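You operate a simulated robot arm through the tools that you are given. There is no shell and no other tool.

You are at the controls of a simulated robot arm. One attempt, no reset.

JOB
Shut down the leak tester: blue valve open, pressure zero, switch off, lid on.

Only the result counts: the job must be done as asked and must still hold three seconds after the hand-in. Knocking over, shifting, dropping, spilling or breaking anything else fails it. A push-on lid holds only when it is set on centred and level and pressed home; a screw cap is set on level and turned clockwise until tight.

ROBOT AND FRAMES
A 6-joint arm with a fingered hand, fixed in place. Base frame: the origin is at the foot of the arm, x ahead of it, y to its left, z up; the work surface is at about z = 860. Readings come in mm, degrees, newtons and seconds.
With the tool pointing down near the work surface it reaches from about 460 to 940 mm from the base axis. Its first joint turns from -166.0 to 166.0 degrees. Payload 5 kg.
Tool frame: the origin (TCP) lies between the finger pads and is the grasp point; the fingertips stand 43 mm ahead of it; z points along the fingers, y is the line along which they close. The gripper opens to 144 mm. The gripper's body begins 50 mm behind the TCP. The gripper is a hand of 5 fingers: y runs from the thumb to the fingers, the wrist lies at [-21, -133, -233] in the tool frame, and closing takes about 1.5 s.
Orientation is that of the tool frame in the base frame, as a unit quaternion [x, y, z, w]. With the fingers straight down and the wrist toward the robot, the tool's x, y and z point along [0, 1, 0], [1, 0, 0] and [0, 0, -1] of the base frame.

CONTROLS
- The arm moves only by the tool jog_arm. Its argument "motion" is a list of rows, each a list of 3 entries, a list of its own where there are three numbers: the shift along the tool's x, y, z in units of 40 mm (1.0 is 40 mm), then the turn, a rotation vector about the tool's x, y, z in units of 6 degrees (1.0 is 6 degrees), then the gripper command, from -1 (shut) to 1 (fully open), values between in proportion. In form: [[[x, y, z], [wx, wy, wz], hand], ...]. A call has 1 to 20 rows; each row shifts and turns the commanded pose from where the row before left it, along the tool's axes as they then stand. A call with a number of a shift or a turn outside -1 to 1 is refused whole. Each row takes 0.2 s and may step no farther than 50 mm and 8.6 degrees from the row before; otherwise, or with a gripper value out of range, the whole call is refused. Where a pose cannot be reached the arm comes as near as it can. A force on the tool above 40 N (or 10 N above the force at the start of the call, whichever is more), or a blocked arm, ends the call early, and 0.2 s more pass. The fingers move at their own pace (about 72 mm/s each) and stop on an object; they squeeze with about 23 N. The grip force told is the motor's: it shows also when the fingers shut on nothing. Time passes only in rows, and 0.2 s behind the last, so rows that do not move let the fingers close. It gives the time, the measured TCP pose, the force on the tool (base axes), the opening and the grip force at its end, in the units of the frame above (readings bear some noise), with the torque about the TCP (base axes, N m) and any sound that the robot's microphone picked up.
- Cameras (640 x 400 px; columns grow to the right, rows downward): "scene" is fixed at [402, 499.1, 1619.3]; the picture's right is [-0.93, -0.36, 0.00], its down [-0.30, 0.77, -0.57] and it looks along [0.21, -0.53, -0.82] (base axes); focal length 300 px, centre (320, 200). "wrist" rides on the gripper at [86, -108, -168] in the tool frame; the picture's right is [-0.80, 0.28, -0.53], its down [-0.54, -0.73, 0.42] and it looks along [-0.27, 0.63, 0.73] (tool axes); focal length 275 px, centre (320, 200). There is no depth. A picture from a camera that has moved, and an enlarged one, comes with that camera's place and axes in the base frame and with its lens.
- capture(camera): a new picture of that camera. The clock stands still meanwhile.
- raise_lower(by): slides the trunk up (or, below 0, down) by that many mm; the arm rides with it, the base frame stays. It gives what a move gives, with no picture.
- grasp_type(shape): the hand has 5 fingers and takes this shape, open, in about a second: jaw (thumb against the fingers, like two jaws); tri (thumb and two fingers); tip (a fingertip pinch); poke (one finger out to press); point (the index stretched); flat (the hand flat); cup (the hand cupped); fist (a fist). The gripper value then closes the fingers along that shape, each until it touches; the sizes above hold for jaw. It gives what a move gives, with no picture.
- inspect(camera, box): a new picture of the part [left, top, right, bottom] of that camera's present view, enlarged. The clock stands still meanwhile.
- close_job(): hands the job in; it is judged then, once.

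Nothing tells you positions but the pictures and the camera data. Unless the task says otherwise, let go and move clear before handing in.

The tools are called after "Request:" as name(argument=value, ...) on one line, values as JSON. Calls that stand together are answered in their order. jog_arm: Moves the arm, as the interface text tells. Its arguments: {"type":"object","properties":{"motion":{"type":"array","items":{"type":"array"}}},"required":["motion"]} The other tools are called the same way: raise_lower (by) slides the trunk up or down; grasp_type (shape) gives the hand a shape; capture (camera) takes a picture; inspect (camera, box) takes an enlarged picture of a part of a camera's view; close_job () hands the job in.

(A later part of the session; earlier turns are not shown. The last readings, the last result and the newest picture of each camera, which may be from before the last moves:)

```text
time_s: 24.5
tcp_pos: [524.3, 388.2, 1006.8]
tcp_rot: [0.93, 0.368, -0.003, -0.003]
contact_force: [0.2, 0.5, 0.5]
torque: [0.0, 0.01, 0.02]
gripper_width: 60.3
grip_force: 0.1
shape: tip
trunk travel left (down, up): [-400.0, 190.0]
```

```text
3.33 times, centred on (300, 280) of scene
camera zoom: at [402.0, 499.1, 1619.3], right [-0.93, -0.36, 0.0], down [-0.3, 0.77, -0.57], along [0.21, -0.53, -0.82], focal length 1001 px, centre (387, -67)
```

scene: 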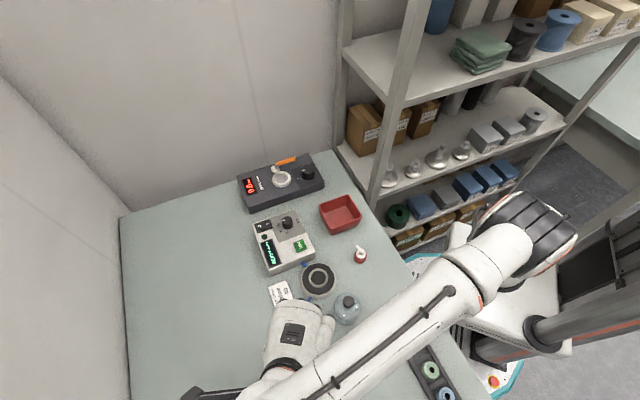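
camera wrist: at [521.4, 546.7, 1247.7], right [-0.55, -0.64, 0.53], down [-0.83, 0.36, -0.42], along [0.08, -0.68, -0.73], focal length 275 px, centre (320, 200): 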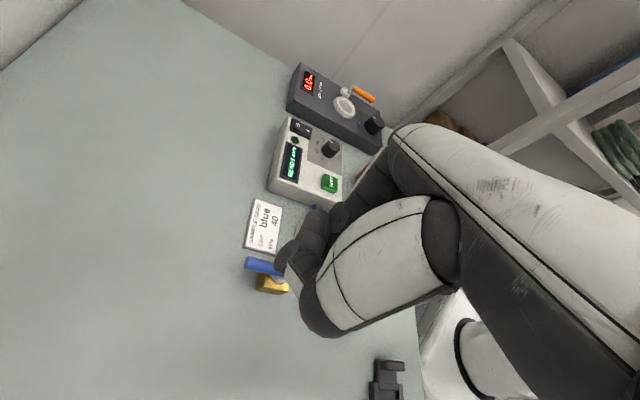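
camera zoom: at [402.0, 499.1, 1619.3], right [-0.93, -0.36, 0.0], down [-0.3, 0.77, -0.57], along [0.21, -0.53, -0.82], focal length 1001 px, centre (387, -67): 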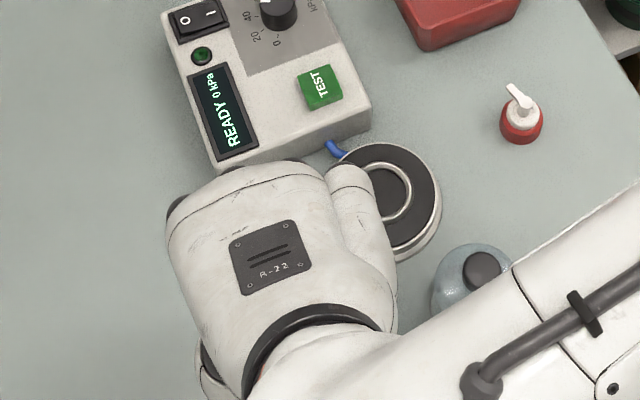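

The fingers straddle the lever symmetrically. I'll check that the curled middle finger stays above the valve body before descending.

Request:
inspect(camera="wrist", box=[290, 150, 410, 240])

Request:
inspect(camera="wrist", box=[260, 220, 360, 320])

```text
4.44 times, centred on (350, 195) of wrist
camera zoom: at [516.3, 525.2, 1175.7], right [-0.38, -0.75, 0.53], down [-0.89, 0.16, -0.42], along [0.23, -0.64, -0.74], focal length 1224 px, centre (187, 222)
```

zoom: 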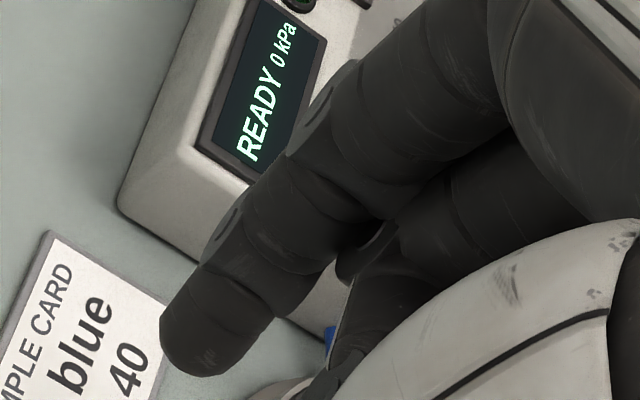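

```text
4.00 times, centred on (310, 270) of wrist
camera zoom: at [516.3, 525.2, 1175.7], right [-0.38, -0.75, 0.53], down [-0.89, 0.16, -0.42], along [0.23, -0.64, -0.74], focal length 1101 px, centre (360, -80)
```

zoom: 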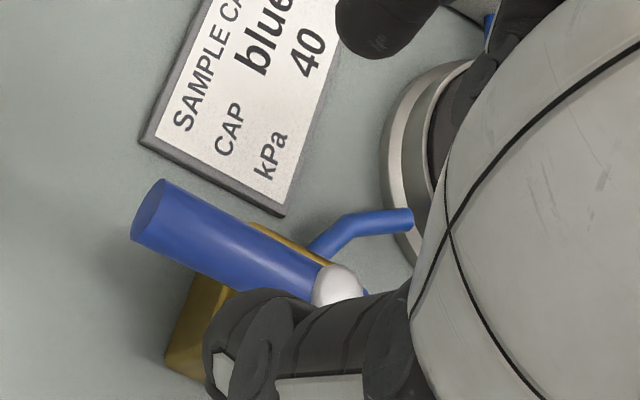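

The curled finger stays well off to the side and above. I'll slide 5 mm outward along the lever and descend so the fingers straddle it.

Request:
jog_arm(motion=[[[0.12, 0, 0.3], [0, 0, 0], -0.17], [[0, 0, 0.5], [0, 0, 0], -0.17], [[0, 0, 0.5], [0, 0, 0], -0.17], [[0, 0, 0.5], [0, 0, 0], -0.17], [[0, 0, 0], [0, 0, 0], -0.17]])

Request:
inspect(camera="wrist", box=[220, 130, 400, 310])

```text
time_s: 25.7
tcp_pos: [527.8, 392.5, 934.8]
tcp_rot: [0.93, 0.368, -0.002, -0.003]
contact_force: [0.2, 0.1, -0.2]
torque: [-0.03, 0.01, 0.0]
gripper_width: 60.0
grip_force: 0.0
shape: tip
trunk travel left (down, up): [-400.0, 190.0]
```

```text
2.22 times, centred on (310, 220) of wrist
camera zoom: at [519.5, 529.0, 1103.9], right [-0.38, -0.75, 0.53], down [-0.89, 0.16, -0.42], along [0.23, -0.64, -0.74], focal length 612 px, centre (342, 156)
```

zoom: 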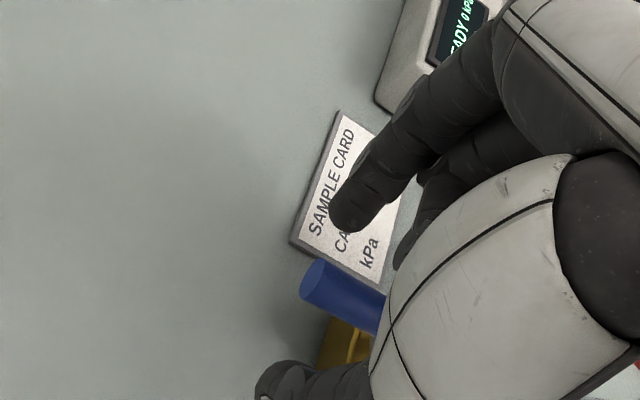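

The lever now sits between index and thumb with no contact. I'll close gently onto it.

Request:
jog_arm(motion=[[[0, 0, 0], [0, 0, 0], -0.5], [[0, 0, 0], [0, 0, 0], -0.6], [[0, 0, 0], [0, 0, 0], -0.7], [[0, 0, 0], [0, 0, 0], -0.7], [[0, 0, 0], [0, 0, 0], -0.7]])

Request:
inspect(camera="wrist", box=[220, 130, 400, 310])

```text
time_s: 26.9
tcp_pos: [529.0, 391.0, 934.5]
tcp_rot: [0.93, 0.367, -0.002, -0.003]
contact_force: [0.0, -0.2, 0.0]
torque: [0.01, 0.02, -0.03]
gripper_width: 22.3
grip_force: 0.1
shape: tip
trunk travel left (down, up): [-400.0, 190.0]
```

```text
2.22 times, centred on (310, 220) of wrist
camera zoom: at [519.5, 528.9, 1104.1], right [-0.38, -0.75, 0.53], down [-0.89, 0.16, -0.42], along [0.23, -0.64, -0.74], focal length 612 px, centre (342, 156)
```

zoom: 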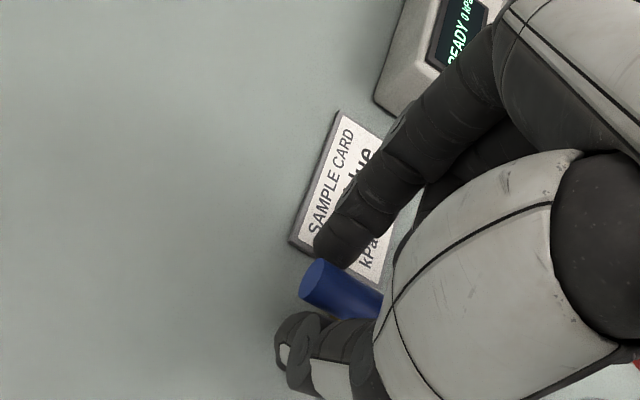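

The lever is loosely held with no side load. I'll swing counter-clockwise about the pivot, starting with 18 degrees.

Request:
jog_arm(motion=[[[-0.006, -0.1155, 0], [0, 0, -1], -0.7], [[-0.006, -0.1155, 0], [0, 0, -1], -0.7], [[-0.006, -0.1155, 0], [0, 0, -1], -0.7], [[0, 0, 0], [0, 0, 0], -0.7]])

Request:
inspect(camera="wrist", box=[220, 130, 400, 310])

```text
time_s: 27.9
tcp_pos: [517.6, 400.5, 935.1]
tcp_rot: [0.861, 0.508, -0.003, -0.003]
contact_force: [-0.2, -0.5, -0.7]
torque: [-0.01, 0.01, 0.01]
gripper_width: 21.9
grip_force: 0.0
shape: tip
trunk travel left (down, up): [-400.0, 190.0]
```

```text
2.22 times, centred on (310, 220) of wrist
camera zoom: at [466.5, 527.2, 1104.3], right [-0.13, -0.84, 0.53], down [-0.9, -0.12, -0.42], along [0.41, -0.53, -0.74], focal length 612 px, centre (342, 156)
```

zoom: 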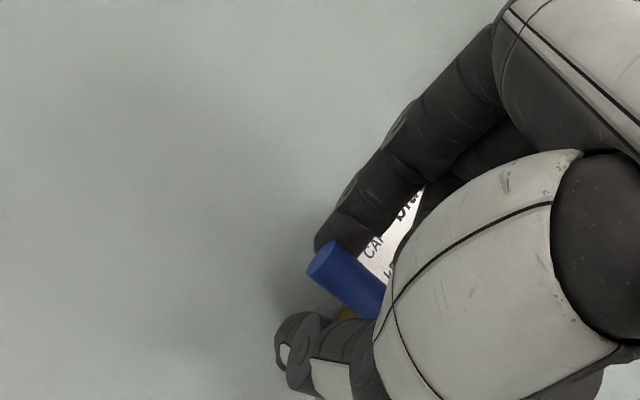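

The lever is moving with practically no resistance. I'll continue the swing.

Request:
jog_arm(motion=[[[-0.006, -0.1155, 0], [0, 0, -1], -0.7], [[-0.006, -0.1155, 0], [0, 0, -1], -0.7], [[-0.006, -0.1155, 0], [0, 0, -1], -0.7], [[-0.006, -0.1155, 0], [0, 0, -1], -0.7], [[0, 0, 0], [0, 0, 0], -0.7]])

Request:
inspect(camera="wrist", box=[220, 130, 400, 310])

```text
time_s: 29.1
tcp_pos: [500.3, 404.2, 937.0]
tcp_rot: [0.737, 0.676, -0.001, -0.003]
contact_force: [1.8, -0.3, -1.9]
torque: [0.02, 0.0, 0.02]
gripper_width: 21.9
grip_force: 0.1
shape: tip
trunk travel left (down, up): [-400.0, 190.0]
```

```text
2.22 times, centred on (310, 220) of wrist
camera zoom: at [401.7, 499.5, 1105.2], right [0.22, -0.82, 0.53], down [-0.77, -0.48, -0.42], along [0.6, -0.32, -0.74], focal length 612 px, centre (342, 156)
```

zoom: 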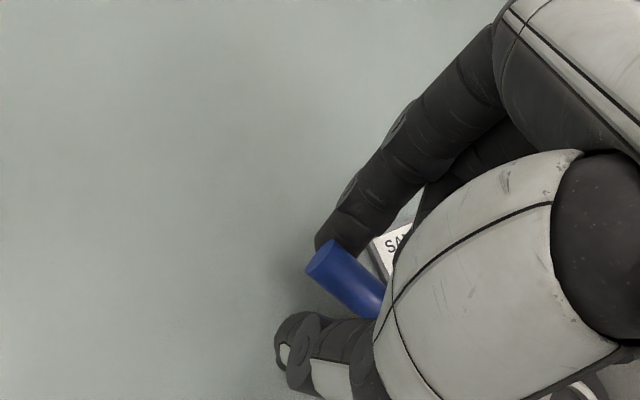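

The lever is following the fingers, now roughly halfway. I'll continue toward the in-line position.

Request:
jog_arm(motion=[[[-0.006, -0.1155, 0], [0, 0, -1], -0.7], [[-0.006, -0.1155, 0], [0, 0, -1], -0.7], [[-0.006, -0.1155, 0], [0, 0, -1], -0.7], [[-0.006, -0.1155, 0], [0, 0, -1], -0.7], [[-0.006, -0.1155, 0], [0, 0, -1], -0.7], [[0, 0, 0], [0, 0, 0], -0.7]])

Request:
inspect(camera="wrist", box=[220, 130, 400, 310])

```text
time_s: 30.5
tcp_pos: [477.6, 401.4, 935.8]
tcp_rot: [0.536, 0.844, 0.001, -0.003]
contact_force: [0.7, 0.2, -0.1]
torque: [-0.01, -0.02, -0.03]
gripper_width: 21.8
grip_force: 0.1
shape: tip
trunk travel left (down, up): [-400.0, 190.0]
```

```text
2.22 times, centred on (310, 220) of wrist
camera zoom: at [345.1, 432.9, 1104.8], right [0.6, -0.6, 0.53], down [-0.43, -0.8, -0.42], along [0.68, 0.03, -0.74], focal length 612 px, centre (342, 156)
```

zoom: 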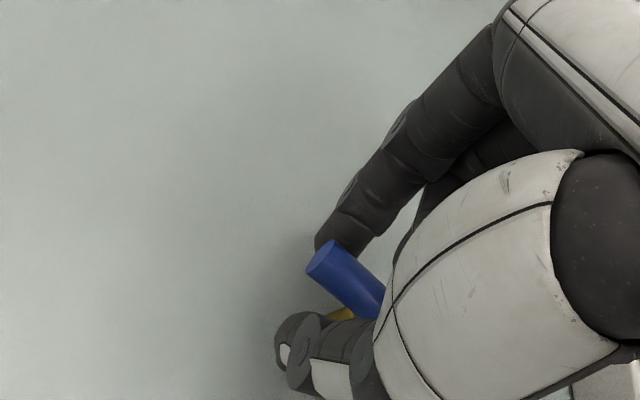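

Tool is at about 115°, with the lever a few degrees behind. I'll do the last stretch in small steps, watching for the stop.

Request:
jog_arm(motion=[[[-0.006, -0.1155, 0], [0, 0, -1], -0.7], [[-0.006, -0.1155, 0], [0, 0, -1], -0.7], [[-0.006, -0.1155, 0], [0, 0, -1], -0.7], [[0, 0, 0], [0, 0, 0], -0.7]])

Request:
jog_arm(motion=[[[-0.002, -0.058, 0], [0, 0, -0.5], -0.7], [[-0.002, -0.058, 0], [0, 0, -0.5], -0.7], [[0, 0, 0], [0, 0, 0], -0.7]])

Request:
inspect(camera="wrist", box=[220, 130, 400, 310])

Request:
capture(camera="scene")

```text
time_s: 31.5
tcp_pos: [466.9, 394.9, 936.4]
tcp_rot: [0.398, 0.917, 0.001, -0.004]
contact_force: [1.1, 1.0, -0.5]
torque: [0.02, 0.0, 0.0]
gripper_width: 21.7
grip_force: 0.0
shape: tip
trunk travel left (down, up): [-400.0, 190.0]
```

```text
time_s: 32.3
tcp_pos: [463.2, 391.0, 936.1]
tcp_rot: [0.349, 0.937, 0.001, -0.004]
contact_force: [0.0, 1.7, -0.8]
torque: [0.02, -0.01, -0.02]
gripper_width: 21.7
grip_force: 0.1
shape: tip
trunk travel left (down, up): [-400.0, 190.0]
```

```text
2.22 times, centred on (310, 220) of wrist
camera zoom: at [329.6, 364.2, 1105.1], right [0.79, -0.31, 0.53], down [-0.07, -0.9, -0.43], along [0.61, 0.3, -0.73], focal length 612 px, centre (342, 156)
```

zoom: 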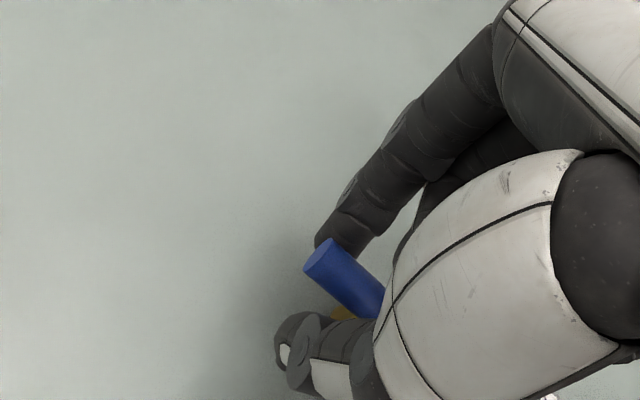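

```text
taken
```

scene: 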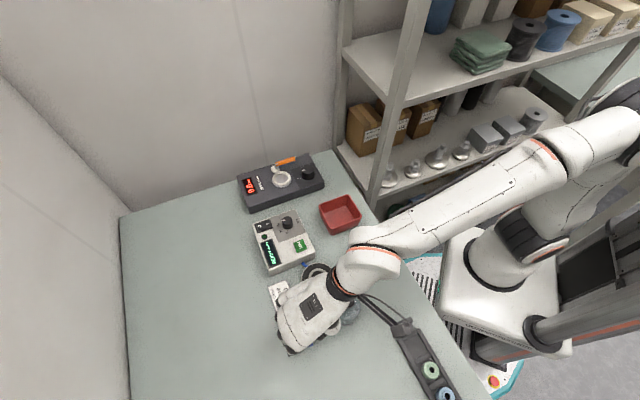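

No stop felt yet; the lever should be near in-line. I'll nudge in two more small steps and check the force.

Request:
jog_arm(motion=[[[-0.002, -0.058, 0], [0, 0, -0.5], -0.7], [[0, 0, 0], [0, 0, 0], -0.7]])

Request:
jog_arm(motion=[[[-0.002, -0.058, 0], [0, 0, -0.5], -0.7], [[0, 0, 0], [0, 0, 0], -0.7]])

Request:
inspect(camera="wrist", box=[220, 130, 400, 310])

```text
time_s: 32.9
tcp_pos: [461.7, 388.3, 936.9]
tcp_rot: [0.325, 0.946, 0.002, -0.005]
contact_force: [0.3, 1.4, -0.2]
torque: [0.01, -0.01, 0.0]
gripper_width: 21.8
grip_force: 0.0
shape: tip
trunk travel left (down, up): [-400.0, 190.0]
```

```text
time_s: 33.5
tcp_pos: [461.2, 386.9, 937.2]
tcp_rot: [0.3, 0.954, 0.002, -0.004]
contact_force: [0.2, 0.7, 0.3]
torque: [0.0, 0.02, 0.03]
gripper_width: 22.0
grip_force: 0.0
shape: tip
trunk travel left (down, up): [-400.0, 190.0]
```

```text
2.22 times, centred on (310, 220) of wrist
camera zoom: at [330.1, 346.6, 1105.1], right [0.82, -0.23, 0.53], down [0.03, -0.9, -0.43], along [0.57, 0.36, -0.73], focal length 612 px, centre (342, 156)
```

zoom: 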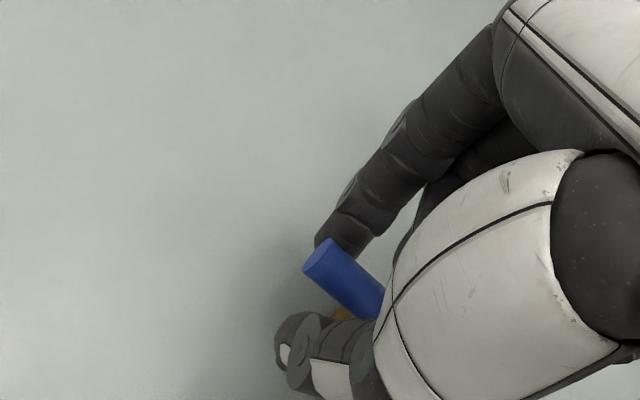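

The tool is at about 145° and the lever perhaps 137°. I'll lift clear and look at the actual lever angle.

Request:
jog_arm(motion=[[[0, 0, 0], [0, 0, 0], -0.4], [[0, 0, -0.5], [0, 0, 0], -0.4], [[0, 0, -0.9], [0, 0, 0], -0.4], [[0, 0, -0.9], [0, 0, 0], -0.4], [[0, 0, -0.9], [0, 0, 0], -0.4], [[0, 0, -0.9], [0, 0, 0], -0.4], [[-0.53, -0.77, 0], [0, 0, 0], -0.4], [[-0.53, -0.77, 0], [0, 0, 0], -0.4], [[-0.53, -0.77, 0], [0, 0, 0], -0.4], [[-0.53, -0.77, 0], [0, 0, 0], -0.4]])

Request:
capture(camera="scene")

Request:
inspect(camera="scene", box=[272, 300, 328, 335])

Request:
capture(camera="wrist")

```text
time_s: 35.7
tcp_pos: [460.0, 235.1, 1097.4]
tcp_rot: [0.3, 0.954, 0.002, -0.003]
contact_force: [-0.2, 0.7, 0.0]
torque: [-0.01, -0.04, -0.04]
gripper_width: 43.2
grip_force: 0.1
shape: tip
trunk travel left (down, up): [-400.0, 190.0]
```

```text
taken
```

scene: 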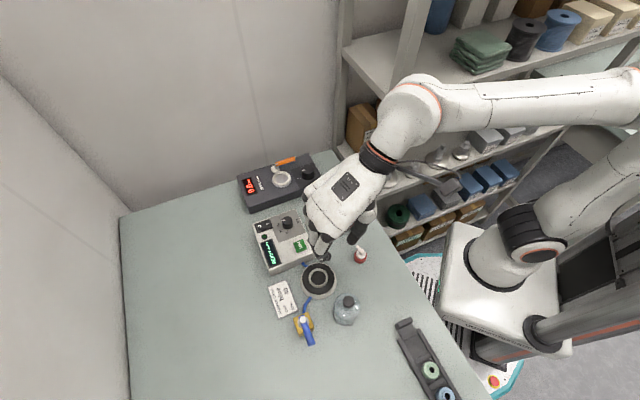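

```text
11.43 times, centred on (300, 318) of scene
camera zoom: at [402.0, 499.1, 1619.3], right [-0.93, -0.36, 0.0], down [-0.3, 0.77, -0.57], along [0.21, -0.53, -0.82], focal length 3433 px, centre (549, -1143)
```

zoom: 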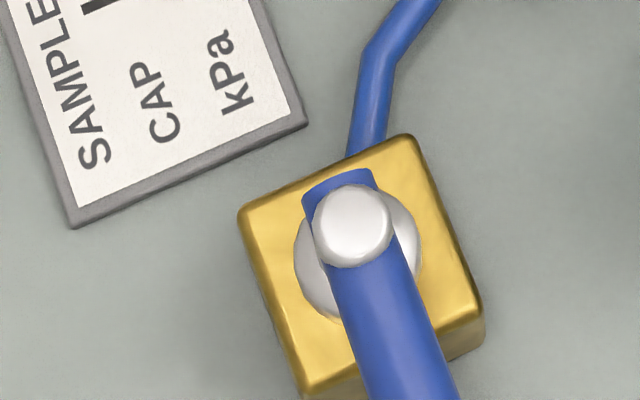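

```text
taken
camera wrist: at [329.9, 195.6, 1267.1], right [0.82, -0.22, 0.53], down [0.03, -0.9, -0.43], along [0.57, 0.36, -0.73], focal length 275 px, centre (320, 200)
```

wrist: 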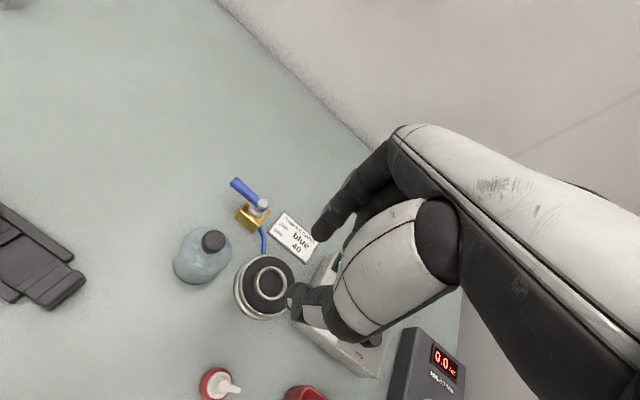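

The lever now lines up with the valve body and pipe. I'll confirm with a wider zoom, then look at the tester's knob.

Request:
inspect(camera="scene", box=[270, 295, 350, 355])

Request:
inspect(camera="wrist", box=[200, 160, 300, 240])

Request:
inspect(camera="scene", box=[250, 210, 314, 250])

```text
6.67 times, centred on (310, 325) of scene
camera zoom: at [402.0, 499.1, 1619.3], right [-0.93, -0.36, 0.0], down [-0.3, 0.77, -0.57], along [0.21, -0.53, -0.82], focal length 2002 px, centre (387, -633)
```

zoom: 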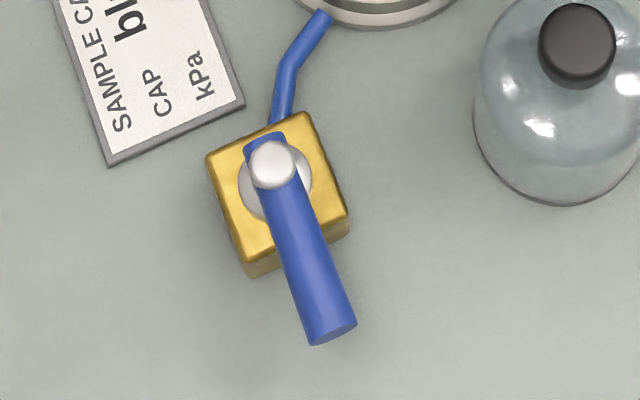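

```text
5.00 times, centred on (250, 200) of wrist
camera zoom: at [329.9, 195.6, 1267.1], right [0.82, -0.22, 0.53], down [0.03, -0.9, -0.43], along [0.57, 0.36, -0.73], focal length 1376 px, centre (670, 200)
```

zoom: 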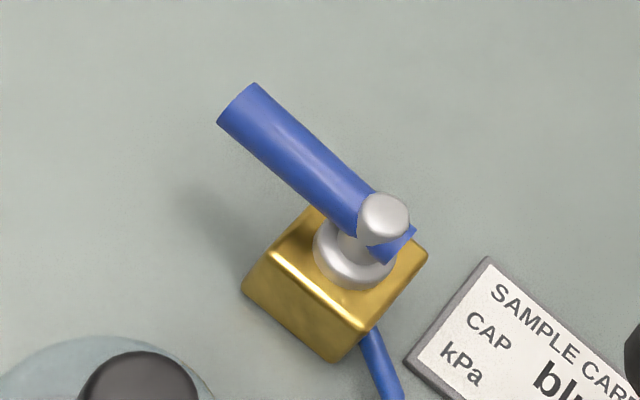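

```text
10.00 times, centred on (282, 230) of scene
camera zoom: at [402.0, 499.1, 1619.3], right [-0.93, -0.36, 0.0], down [-0.3, 0.77, -0.57], along [0.21, -0.53, -0.82], focal length 3004 px, centre (700, -100)
```

zoom: 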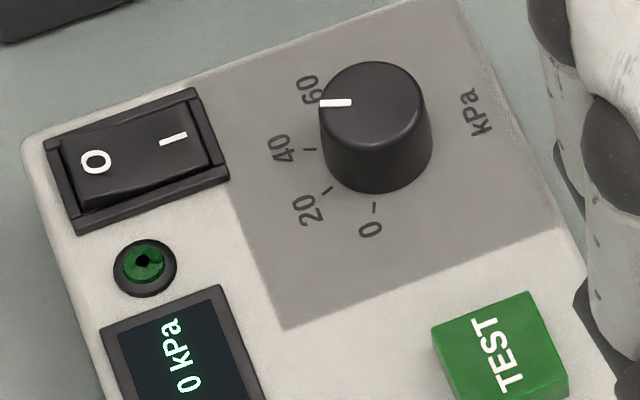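

Valve is open and in line with its pipe. Next is the kPa knob at about (637, 145, top 928): its pointer is at 40 and needs about 90° counter-clockwise to reach 0. I'll switch to the three-finger grip and move over it, pre-rotated.

Request:
grasp_type(shape="tri")

Request:
jog_arm(motion=[[[-0.984, 0.14, 0], [0, 0, 0], -0.2], [[-0.984, 0.14, 0], [0, 0, 0], -0.2], [[-0.984, 0.14, 0], [0, 0, 0], -0.2], [[-0.984, 0.14, 0], [0, 0, 0], -0.2], [[-0.984, 0.14, 0], [0, 0, 0], -0.2]])

Request:
jog_arm(motion=[[[0, 0, 0], [0, 0, 1], -0.2], [[0, 0, 0], [0, 0, 1], -0.2], [[0, 0, 0], [0, 0, 1], -0.2], [[0, 0, 0], [0, 0, 1], -0.2], [[0, 0, 0], [0, 0, 1], -0.2], [[0, 0, 0], [0, 0, 1], -0.2], [[0, 0, 0], [0, 0, 1], -0.2], [[0, 0, 0], [0, 0, 1], -0.2], [[0, 0, 0], [0, 0, 1], -0.2], [[0, 0, 0], [0, 0, 1], -0.2], [[0, 0, 0], [0, 0, 1], -0.2], [[0, 0, 0], [0, 0, 1], -0.2], [[0, 0, 0], [0, 0, 1], -0.2], [[0, 0, 0], [0, 0, 1], -0.2], [[0, 0, 0], [0, 0, 1], -0.2], [[0, 0, 0], [0, 0, 1], -0.2]])

Request:
capture(camera="scene")

Request:
capture(camera="wrist")

```text
time_s: 36.6
tcp_pos: [460.1, 236.5, 1098.1]
tcp_rot: [0.3, 0.954, 0.001, -0.003]
contact_force: [0.1, -0.1, 0.2]
torque: [0.02, -0.01, 0.01]
gripper_width: 143.8
grip_force: 0.1
shape: tri
trunk travel left (down, up): [-400.0, 190.0]
```

```text
time_s: 37.8
tcp_pos: [638.6, 146.2, 1097.5]
tcp_rot: [0.3, 0.954, 0.001, -0.004]
contact_force: [-0.5, 0.0, 0.0]
torque: [-0.02, 0.03, 0.01]
gripper_width: 58.0
grip_force: 0.1
shape: tri
trunk travel left (down, up): [-400.0, 190.0]
```

```text
time_s: 41.2
tcp_pos: [637.3, 146.4, 1098.1]
tcp_rot: [0.91, 0.414, -0.001, -0.003]
contact_force: [-0.1, 0.5, -0.2]
torque: [-0.02, 0.02, 0.01]
gripper_width: 58.0
grip_force: 0.1
shape: tri
trunk travel left (down, up): [-400.0, 190.0]
```

```text
taken
```

scene: 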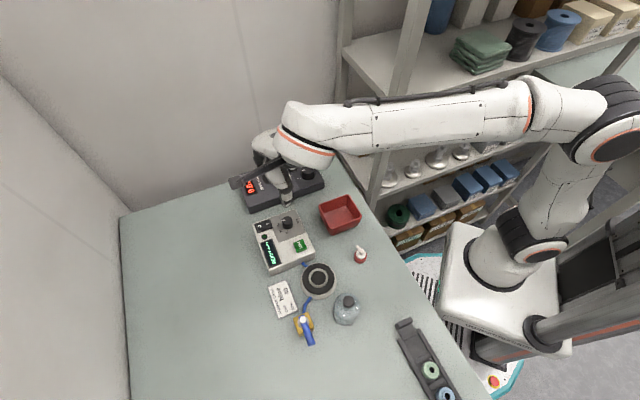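

```text
taken
camera wrist: at [615.1, 282.2, 1267.0], right [-0.31, -0.79, 0.53], down [-0.91, 0.07, -0.42], along [0.29, -0.61, -0.74], focal length 275 px, centre (320, 200)
```

wrist: 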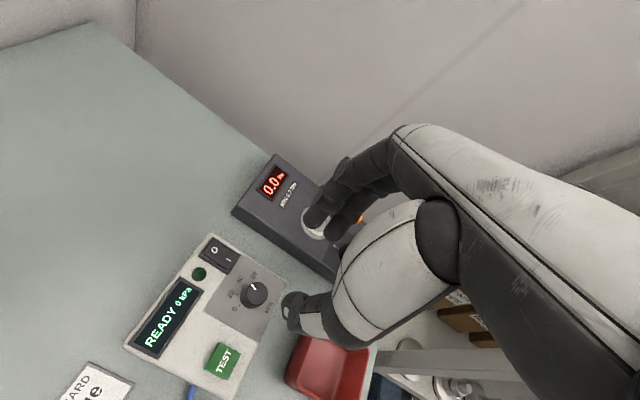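

The hand is above the knob. I'll refine the knob's position with close-ups from this new viewpoint.

Request:
inspect(camera="wrist", box=[190, 225, 310, 345])

Request:
inspect(camera="scene", box=[240, 150, 340, 250])

```text
3.33 times, centred on (250, 285) of wrist
camera zoom: at [615.1, 282.2, 1267.0], right [-0.31, -0.79, 0.53], down [-0.91, 0.07, -0.42], along [0.29, -0.61, -0.74], focal length 918 px, centre (553, -83)
```

zoom: 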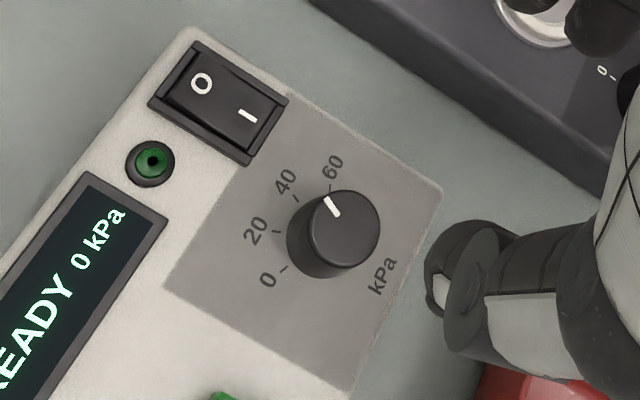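

```text
4.00 times, centred on (290, 200) of scene
camera zoom: at [402.0, 499.1, 1619.3], right [-0.93, -0.36, 0.0], down [-0.3, 0.77, -0.57], along [0.21, -0.53, -0.82], focal length 1201 px, centre (440, 200)
```

zoom: 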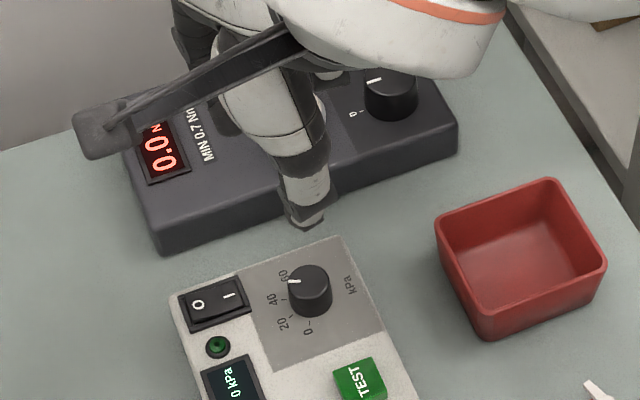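

I take the knob axis as (636, 145) with its top at about 928. I'll descend to just above it and verify alignment.

Request:
jog_arm(motion=[[[-0.045, 0, 0.8], [0, 0, 0], -0.2], [[0, 0, 0.8], [0, 0, 0], -0.2], [[0, 0, 0.8], [0, 0, 0], -0.2], [[0, 0, 0], [0, 0, 0], -0.2]])

Request:
inspect(camera="wrist", box=[220, 180, 380, 300])

Request:
inspect(camera="scene", box=[250, 170, 330, 250])

```text
time_s: 42.2
tcp_pos: [636.6, 145.4, 1001.7]
tcp_rot: [0.909, 0.416, -0.002, -0.005]
contact_force: [-0.1, 0.2, -0.1]
torque: [0.0, 0.01, 0.03]
gripper_width: 57.9
grip_force: 0.0
shape: tri
trunk travel left (down, up): [-400.0, 190.0]
```

```text
3.33 times, centred on (300, 240) of wrist
camera zoom: at [612.8, 280.7, 1170.8], right [-0.3, -0.79, 0.53], down [-0.91, 0.07, -0.42], along [0.29, -0.61, -0.74], focal length 918 px, centre (387, 67)
```

zoom: 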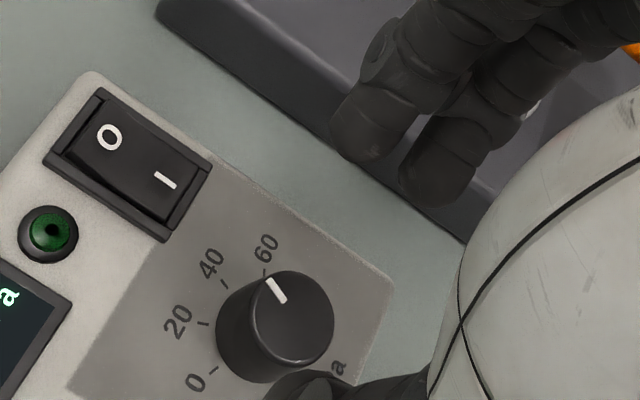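

```text
5.00 times, centred on (290, 210) of scene
camera zoom: at [402.0, 499.1, 1619.3], right [-0.93, -0.36, 0.0], down [-0.3, 0.77, -0.57], along [0.21, -0.53, -0.82], focal length 1502 px, centre (470, 150)
```

zoom: 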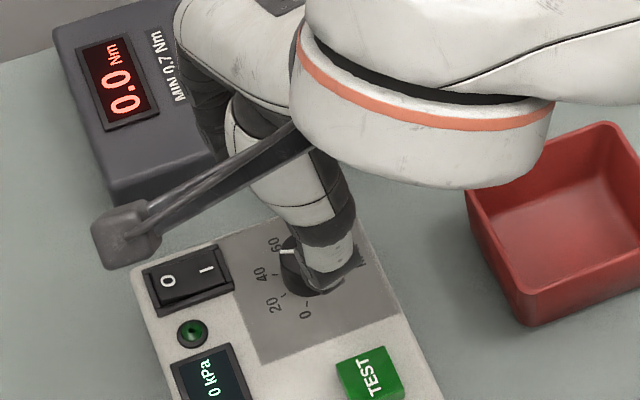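

The knob sits between the thumb and two fingers. I'll descend to grip height with the tips about 8 mm above the panel.

Request:
jog_arm(motion=[[[0.05, 0, 0.4], [0, 0, 0], -0.2], [[0, 0, 0.4], [0, 0, 0], -0.2], [[0, 0, 0.4], [0, 0, 0], -0.2], [[0, 0, 0], [0, 0, 0], -0.2]])

Request:
inspect(camera="wrist", box=[240, 160, 400, 280])

Request:
inspect(camera="scene", box=[250, 180, 330, 260])

```text
time_s: 43.2
tcp_pos: [637.8, 147.8, 953.6]
tcp_rot: [0.909, 0.416, -0.001, -0.003]
contact_force: [0.0, 1.4, 0.3]
torque: [0.03, 0.01, -0.01]
gripper_width: 58.2
grip_force: 0.0
shape: tri
trunk travel left (down, up): [-400.0, 190.0]
```

```text
3.33 times, centred on (320, 220) of wrist
camera zoom: at [613.7, 283.3, 1122.6], right [-0.3, -0.79, 0.53], down [-0.91, 0.07, -0.42], along [0.29, -0.61, -0.74], focal length 918 px, centre (320, 133)
```

zoom: 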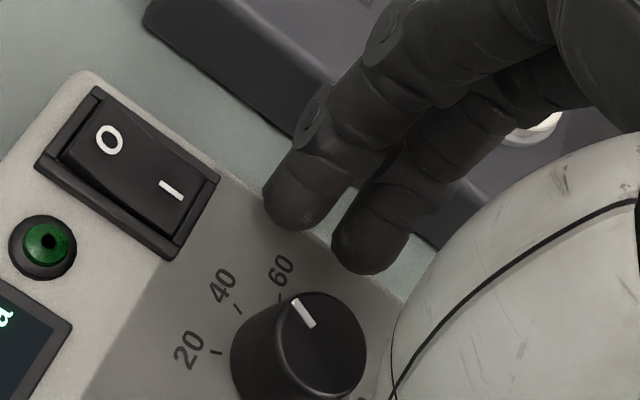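

```text
5.00 times, centred on (290, 220) of scene
camera zoom: at [402.0, 499.1, 1619.3], right [-0.93, -0.36, 0.0], down [-0.3, 0.77, -0.57], along [0.21, -0.53, -0.82], focal length 1502 px, centre (470, 100)
```

zoom: 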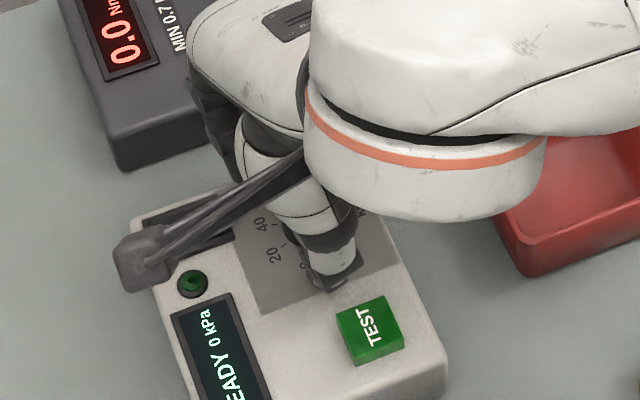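

The fingers are around the knob with no contact. I'll close on it.

Request:
jog_arm(motion=[[[0, 0, 0], [0, 0, 0], -0.5], [[0, 0, 0], [0, 0, 0], -0.7], [[0, 0, 0], [0, 0, 0], -0.9], [[0, 0, 0], [0, 0, 0], -1], [[0, 0, 0], [0, 0, 0], -1], [[0, 0, 0], [0, 0, 0], -1]])

Request:
inspect(camera="wrist", box=[240, 160, 400, 280])

```text
time_s: 44.6
tcp_pos: [637.0, 149.0, 953.4]
tcp_rot: [0.909, 0.416, -0.002, -0.004]
contact_force: [-0.7, 2.8, -1.6]
torque: [0.09, 0.0, -0.02]
gripper_width: 17.7
grip_force: 23.1
shape: tri
trunk travel left (down, up): [-400.0, 190.0]
```

```text
3.33 times, centred on (320, 220) of wrist
camera zoom: at [613.5, 283.6, 1122.6], right [-0.3, -0.79, 0.53], down [-0.91, 0.07, -0.42], along [0.29, -0.61, -0.74], focal length 918 px, centre (320, 133)
```

zoom: 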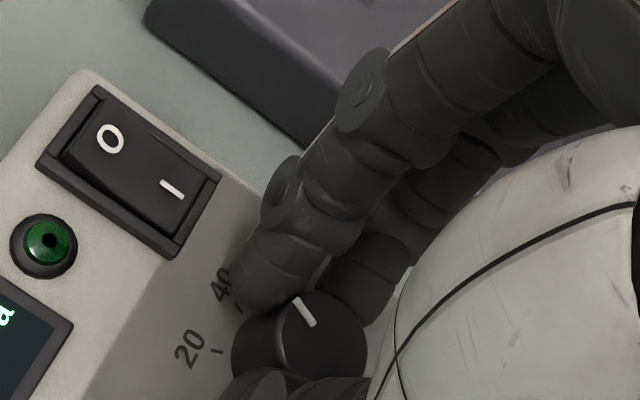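

The knob is gripped. I'll turn it counter-clockwise about its axis, first 18° to test.

Request:
jog_arm(motion=[[[0.002, -0.012, 0], [0, 0, -1], -1], [[0.002, -0.012, 0], [0, 0, -1], -1], [[0.002, -0.012, 0], [0, 0, -1], -1], [[0, 0, 0], [0, 0, 0], -1]])

Request:
inspect(camera="wrist", box=[240, 160, 400, 280])

```text
time_s: 45.6
tcp_pos: [635.9, 148.4, 953.6]
tcp_rot: [0.833, 0.554, -0.002, -0.005]
contact_force: [-4.6, 3.9, -1.2]
torque: [0.13, 0.15, -0.05]
gripper_width: 17.4
grip_force: 23.2
shape: tri
trunk travel left (down, up): [-400.0, 190.0]
```

```text
3.33 times, centred on (320, 220) of wrist
camera zoom: at [571.3, 269.9, 1122.8], right [-0.04, -0.85, 0.53], down [-0.88, -0.22, -0.42], along [0.47, -0.49, -0.74], focal length 918 px, centre (320, 133)
```

zoom: 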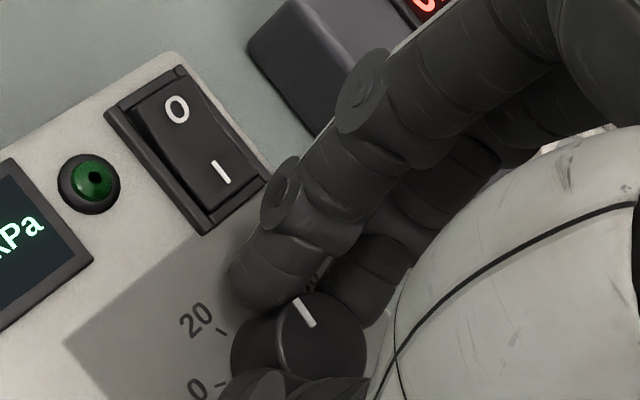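

The knob turns with the hand and the side load is small. I'll continue in steps.

Request:
jog_arm(motion=[[[0.003, -0.02, 0], [0, 0, -1], -1], [[0.003, -0.02, 0], [0, 0, -1], -1], [[0.003, -0.02, 0], [0, 0, -1], -1], [[0.003, -0.02, 0], [0, 0, -1], -1], [[0, 0, 0], [0, 0, 0], -1]])

Request:
inspect(camera="wrist", box=[240, 160, 400, 280])

```text
time_s: 46.8
tcp_pos: [632.3, 150.5, 953.9]
tcp_rot: [0.7, 0.715, 0.0, -0.004]
contact_force: [-2.4, 2.0, -1.7]
torque: [0.04, 0.05, 0.02]
gripper_width: 17.4
grip_force: 22.5
shape: tri
trunk travel left (down, up): [-400.0, 190.0]
```

```text
3.33 times, centred on (320, 220) of wrist
camera zoom: at [525.1, 233.2, 1123.0], right [0.3, -0.79, 0.53], down [-0.72, -0.56, -0.42], along [0.63, -0.25, -0.74], focal length 918 px, centre (320, 133)
```

zoom: 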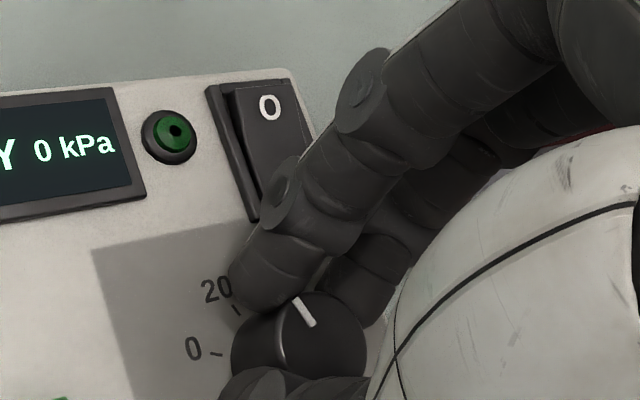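

Forces stay low and the pointer follows. I'll continue toward 0.

Request:
jog_arm(motion=[[[0.003, -0.018, 0], [0, 0, -1], -1], [[0.003, -0.018, 0], [0, 0, -1], -1], [[0.003, -0.018, 0], [0, 0, -1], -1], [[0.003, -0.018, 0], [0, 0, -1], -1], [[0, 0, 0], [0, 0, 0], -1]])

Request:
inspect(camera="wrist", box=[240, 160, 400, 280])

Request:
inspect(camera="scene", box=[250, 200, 330, 260])

```text
time_s: 48.0
tcp_pos: [630.6, 150.6, 954.7]
tcp_rot: [0.537, 0.844, 0.0, -0.004]
contact_force: [-2.2, 1.6, -1.1]
torque: [0.03, 0.05, -0.02]
gripper_width: 17.6
grip_force: 22.7
shape: tri
trunk travel left (down, up): [-400.0, 190.0]
```

```text
3.33 times, centred on (320, 220) of wrist
camera zoom: at [497.9, 180.9, 1123.0], right [0.6, -0.6, 0.53], down [-0.43, -0.8, -0.42], along [0.68, 0.03, -0.74], focal length 918 px, centre (320, 133)
```

zoom: 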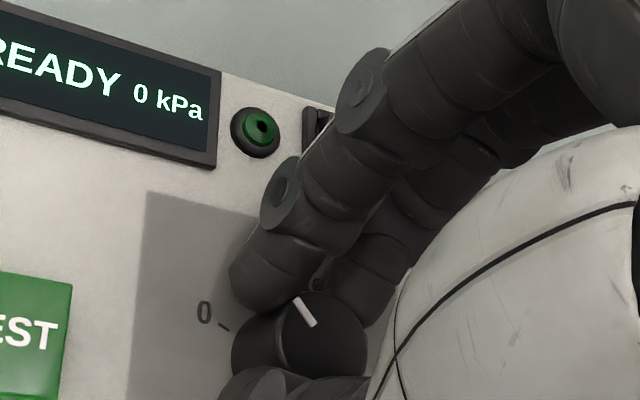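

```text
6.67 times, centred on (290, 230) of scene
camera zoom: at [402.0, 499.1, 1619.3], right [-0.93, -0.36, 0.0], down [-0.3, 0.77, -0.57], along [0.21, -0.53, -0.82], focal length 2002 px, centre (520, 0)
```

zoom: 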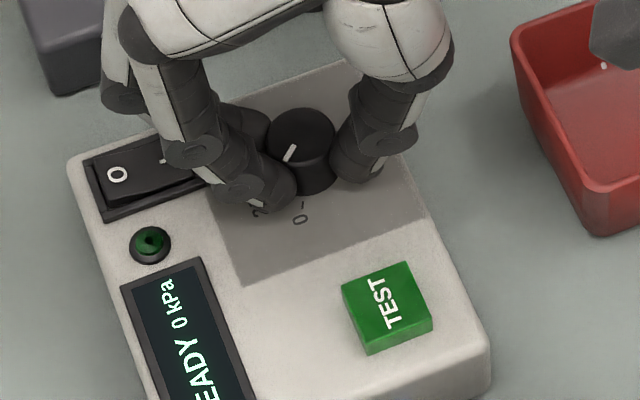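

The pointer is now about 22° short of 0. I'll finish the turn.

Request:
jog_arm(motion=[[[0.003, -0.018, 0], [0, 0, -1], -1], [[0.003, -0.018, 0], [0, 0, -1], -1], [[0.003, -0.018, 0], [0, 0, -1], -1], [[0.002, -0.01, 0], [0, 0, -0.6], -1], [[0, 0, 0], [0, 0, 0], -1]])

Request:
inspect(camera="scene", box=[262, 205, 318, 245])

Request:
inspect(camera="wrist", box=[240, 160, 400, 280])

```text
time_s: 49.2
tcp_pos: [629.3, 150.1, 954.3]
tcp_rot: [0.369, 0.93, 0.0, -0.004]
contact_force: [-2.5, -0.9, -3.0]
torque: [-0.03, 0.04, -0.01]
gripper_width: 17.2
grip_force: 22.9
shape: tri
trunk travel left (down, up): [-400.0, 190.0]
```

```text
10.00 times, centred on (290, 225) of scene
camera zoom: at [402.0, 499.1, 1619.3], right [-0.93, -0.36, 0.0], down [-0.3, 0.77, -0.57], along [0.21, -0.53, -0.82], focal length 3004 px, centre (620, -50)
```

zoom: 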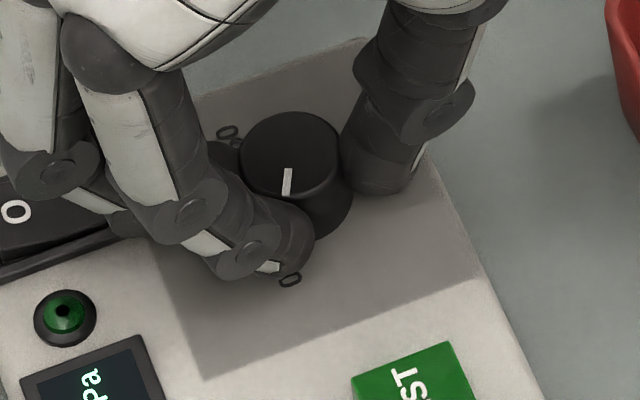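

```text
3.33 times, centred on (320, 220) of wrist
camera zoom: at [493.4, 128.0, 1122.9], right [0.78, -0.34, 0.53], down [-0.11, -0.9, -0.43], along [0.62, 0.28, -0.73], focal length 918 px, centre (320, 133)
```

zoom: 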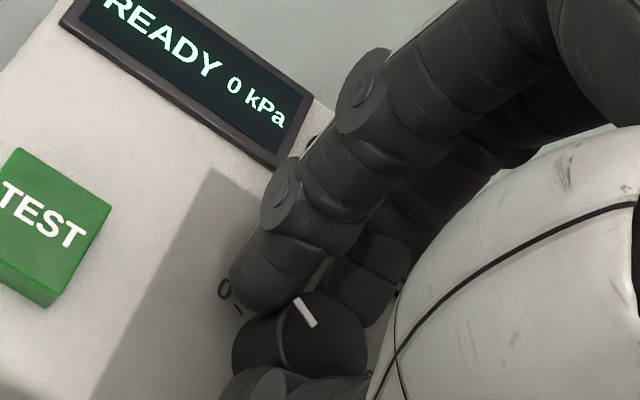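

The pointer is within about 3° of the 0 tick. I'll nudge 3° more and compare.

Request:
jog_arm(motion=[[[0.001, -0.009, 0], [0, 0, -0.5], -1], [[0, 0, 0], [0, 0, 0], -1], [[0, 0, 0], [0, 0, 0], -1]])

Request:
inspect(camera="scene", box=[272, 205, 312, 235])

```text
time_s: 50.0
tcp_pos: [627.5, 148.7, 953.4]
tcp_rot: [0.345, 0.939, 0.001, -0.004]
contact_force: [-1.5, -0.2, -1.5]
torque: [0.02, 0.07, -0.02]
gripper_width: 17.5
grip_force: 23.5
shape: tri
trunk travel left (down, up): [-400.0, 190.0]
```

```text
13.33 times, centred on (292, 220) of scene
camera zoom: at [402.0, 499.1, 1619.3], right [-0.93, -0.36, 0.0], down [-0.3, 0.77, -0.57], along [0.21, -0.53, -0.82], focal length 4005 px, centre (693, -67)
```

zoom: 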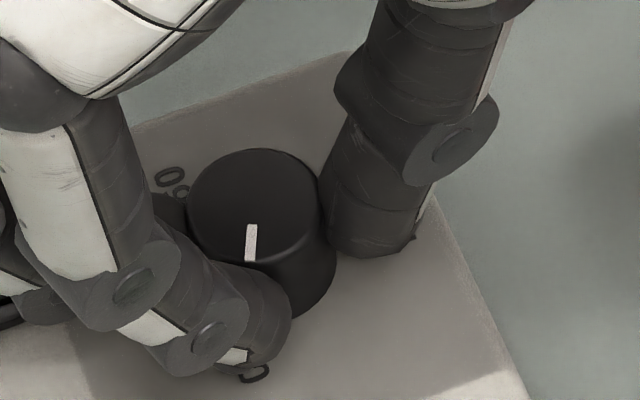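

The pointer now reads about 110–112°, i.e. at the 0 tick. I'll open the fingers, lift off and verify.

Request:
jog_arm(motion=[[[0, 0, 0], [0, 0, 0], -0.6], [[0, 0, 0], [0, 0, 0], -0.3], [[0, 0, 0], [0, 0, 0], -0.2], [[0, 0, 0], [0, 0, 0], -0.2], [[0, 0, -0.5], [0, 0, 0], -0.2], [[0, 0, -0.8], [0, 0, 0], -0.2], [[0, 0, -0.8], [0, 0, 0], -0.2], [[0, 0, -0.8], [0, 0, 0], -0.2]])

Request:
inspect(camera="scene", box=[250, 205, 314, 245])

Request:
inspect(camera="wrist", box=[160, 200, 320, 320])

```text
time_s: 51.8
tcp_pos: [628.7, 147.2, 1070.7]
tcp_rot: [0.344, 0.939, 0.0, -0.005]
contact_force: [0.1, 0.2, 0.0]
torque: [0.01, -0.04, -0.02]
gripper_width: 56.9
grip_force: 0.1
shape: tri
trunk travel left (down, up): [-400.0, 190.0]
```

```text
10.00 times, centred on (282, 225) of scene
camera zoom: at [402.0, 499.1, 1619.3], right [-0.93, -0.36, 0.0], down [-0.3, 0.77, -0.57], along [0.21, -0.53, -0.82], focal length 3004 px, centre (700, -50)
```

zoom: 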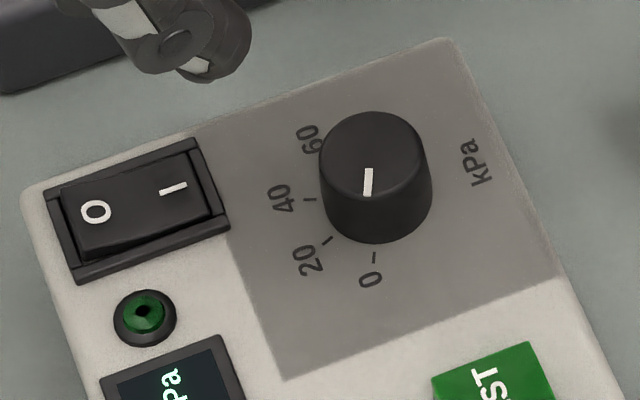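

```text
3.33 times, centred on (240, 260) of wrist
camera zoom: at [495.1, 119.2, 1239.0], right [0.79, -0.3, 0.53], down [-0.06, -0.9, -0.43], along [0.6, 0.31, -0.74], focal length 918 px, centre (587, 0)
```

zoom: 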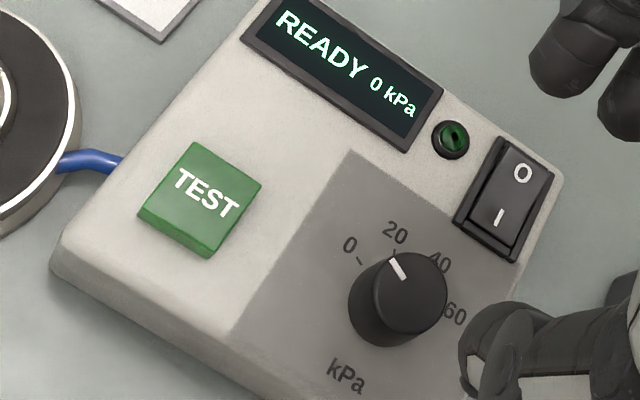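

The knob's pointer lines up with the 0 mark. Next is the rocker switch: O side at about (705, 182, 910). I'll change to poke and yaw so the thumb stays away from the knob, hovering above the O side.

Request:
grasp_type(shape="poke")

Request:
jog_arm(motion=[[[-0.4, 0.86, 0], [0, 0, 0], 1], [[-0.4, 0.86, 0], [0, 0, 0], 1], [[0, 0, 0], [0, 0, 1], 1], [[0, 0, 0], [0, 0, 1], 1], [[0, 0, 0], [0, 0, 1], 1], [[0, 0, 0], [0, 0, 1], 1], [[0, 0, 0], [0, 0, 1], 1], [[0, 0, 0], [0, 0, 1], 1], [[0, 0, 0], [0, 0, 1], 1], [[0, 0, 0], [0, 0, 1], 1], [[0, 0, 0], [0, 0, 1], 1], [[0, 0, 0], [0, 0, 1], 1], [[0, 0, 0], [0, 0, 1], 1], [[0, 0, 0], [0, 0, 1], 1], [[0, 0, 0], [0, 0, 1], 1], [[0, 0, 0], [0, 0, 0.3], 1], [[0, 0, 0], [0, 0, 0], 1]])

Request:
capture(camera="wrist")

Request:
inspect(camera="scene", box=[220, 140, 340, 260])

```text
time_s: 52.7
tcp_pos: [628.3, 147.1, 1068.9]
tcp_rot: [0.345, 0.939, 0.002, -0.003]
contact_force: [0.1, 0.0, 0.3]
torque: [-0.02, -0.04, -0.02]
gripper_width: 0.0
grip_force: 0.1
shape: poke
trunk travel left (down, up): [-400.0, 190.0]
```

```text
time_s: 56.3
tcp_pos: [697.4, 179.3, 1069.3]
tcp_rot: [0.866, 0.499, -0.002, -0.003]
contact_force: [-0.2, 0.1, 0.0]
torque: [-0.01, 0.0, -0.03]
gripper_width: 0.0
grip_force: 0.1
shape: poke
trunk travel left (down, up): [-400.0, 190.0]
```

```text
taken
camera wrist: at [649.4, 308.2, 1238.7], right [-0.15, -0.83, 0.53], down [-0.9, -0.1, -0.42], along [0.4, -0.54, -0.74], focal length 275 px, centre (320, 200)
```

wrist: 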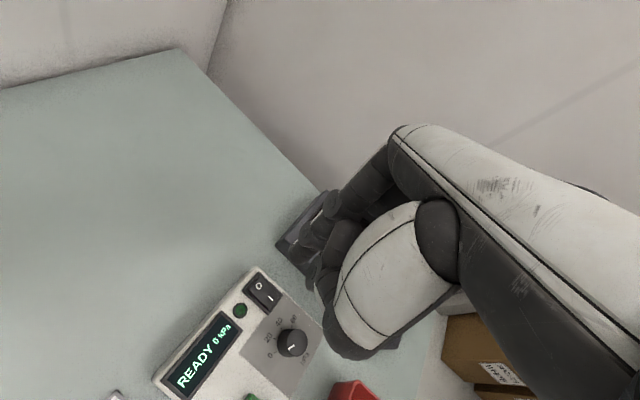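

```text
3.33 times, centred on (280, 200) of scene
camera zoom: at [402.0, 499.1, 1619.3], right [-0.93, -0.36, 0.0], down [-0.3, 0.77, -0.57], along [0.21, -0.53, -0.82], focal length 1001 px, centre (453, 200)
```

zoom: 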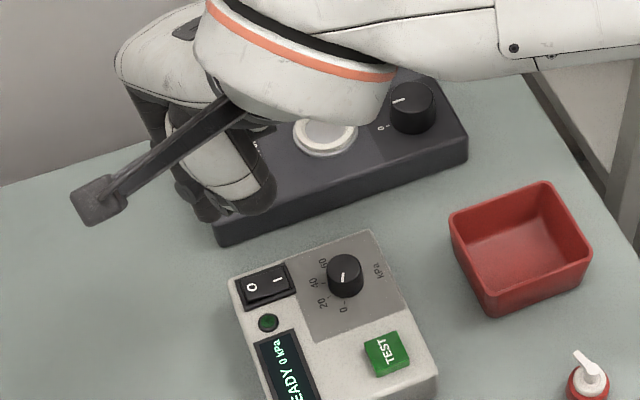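

I'll measure the fingertip and the O mark in this wrist view.

Request:
inspect(camera="wrist", box=[230, 230, 350, 330])

Request:
inspect(camera="wrist", box=[270, 180, 370, 260])

```text
4.00 times, centred on (290, 280) of wrist
camera zoom: at [649.4, 308.2, 1238.7], right [-0.15, -0.83, 0.53], down [-0.9, -0.1, -0.42], along [0.4, -0.54, -0.74], focal length 1101 px, centre (440, -120)
```

zoom: 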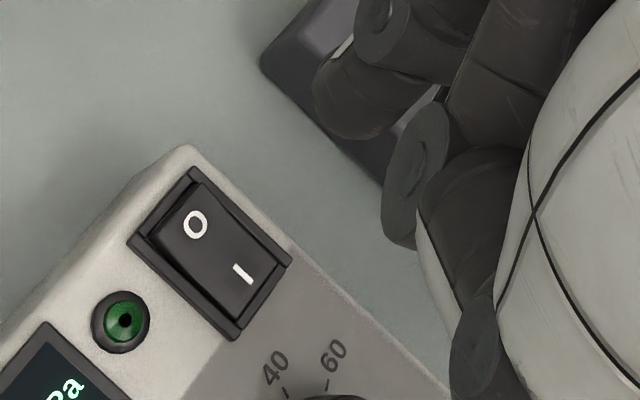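

```text
5.00 times, centred on (320, 220) of wrist
camera zoom: at [649.4, 308.2, 1238.7], right [-0.15, -0.83, 0.53], down [-0.9, -0.1, -0.42], along [0.4, -0.54, -0.74], focal length 1376 px, centre (320, 100)
```

zoom: 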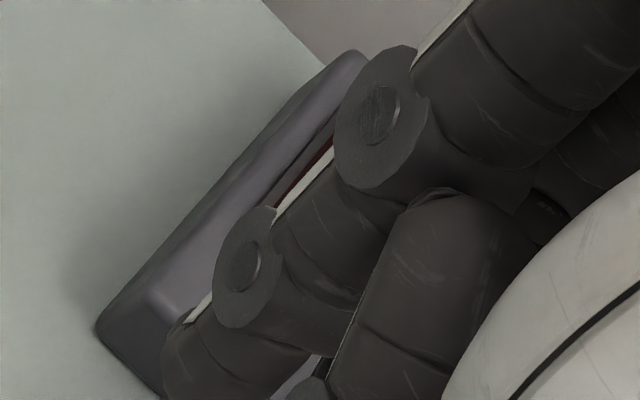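

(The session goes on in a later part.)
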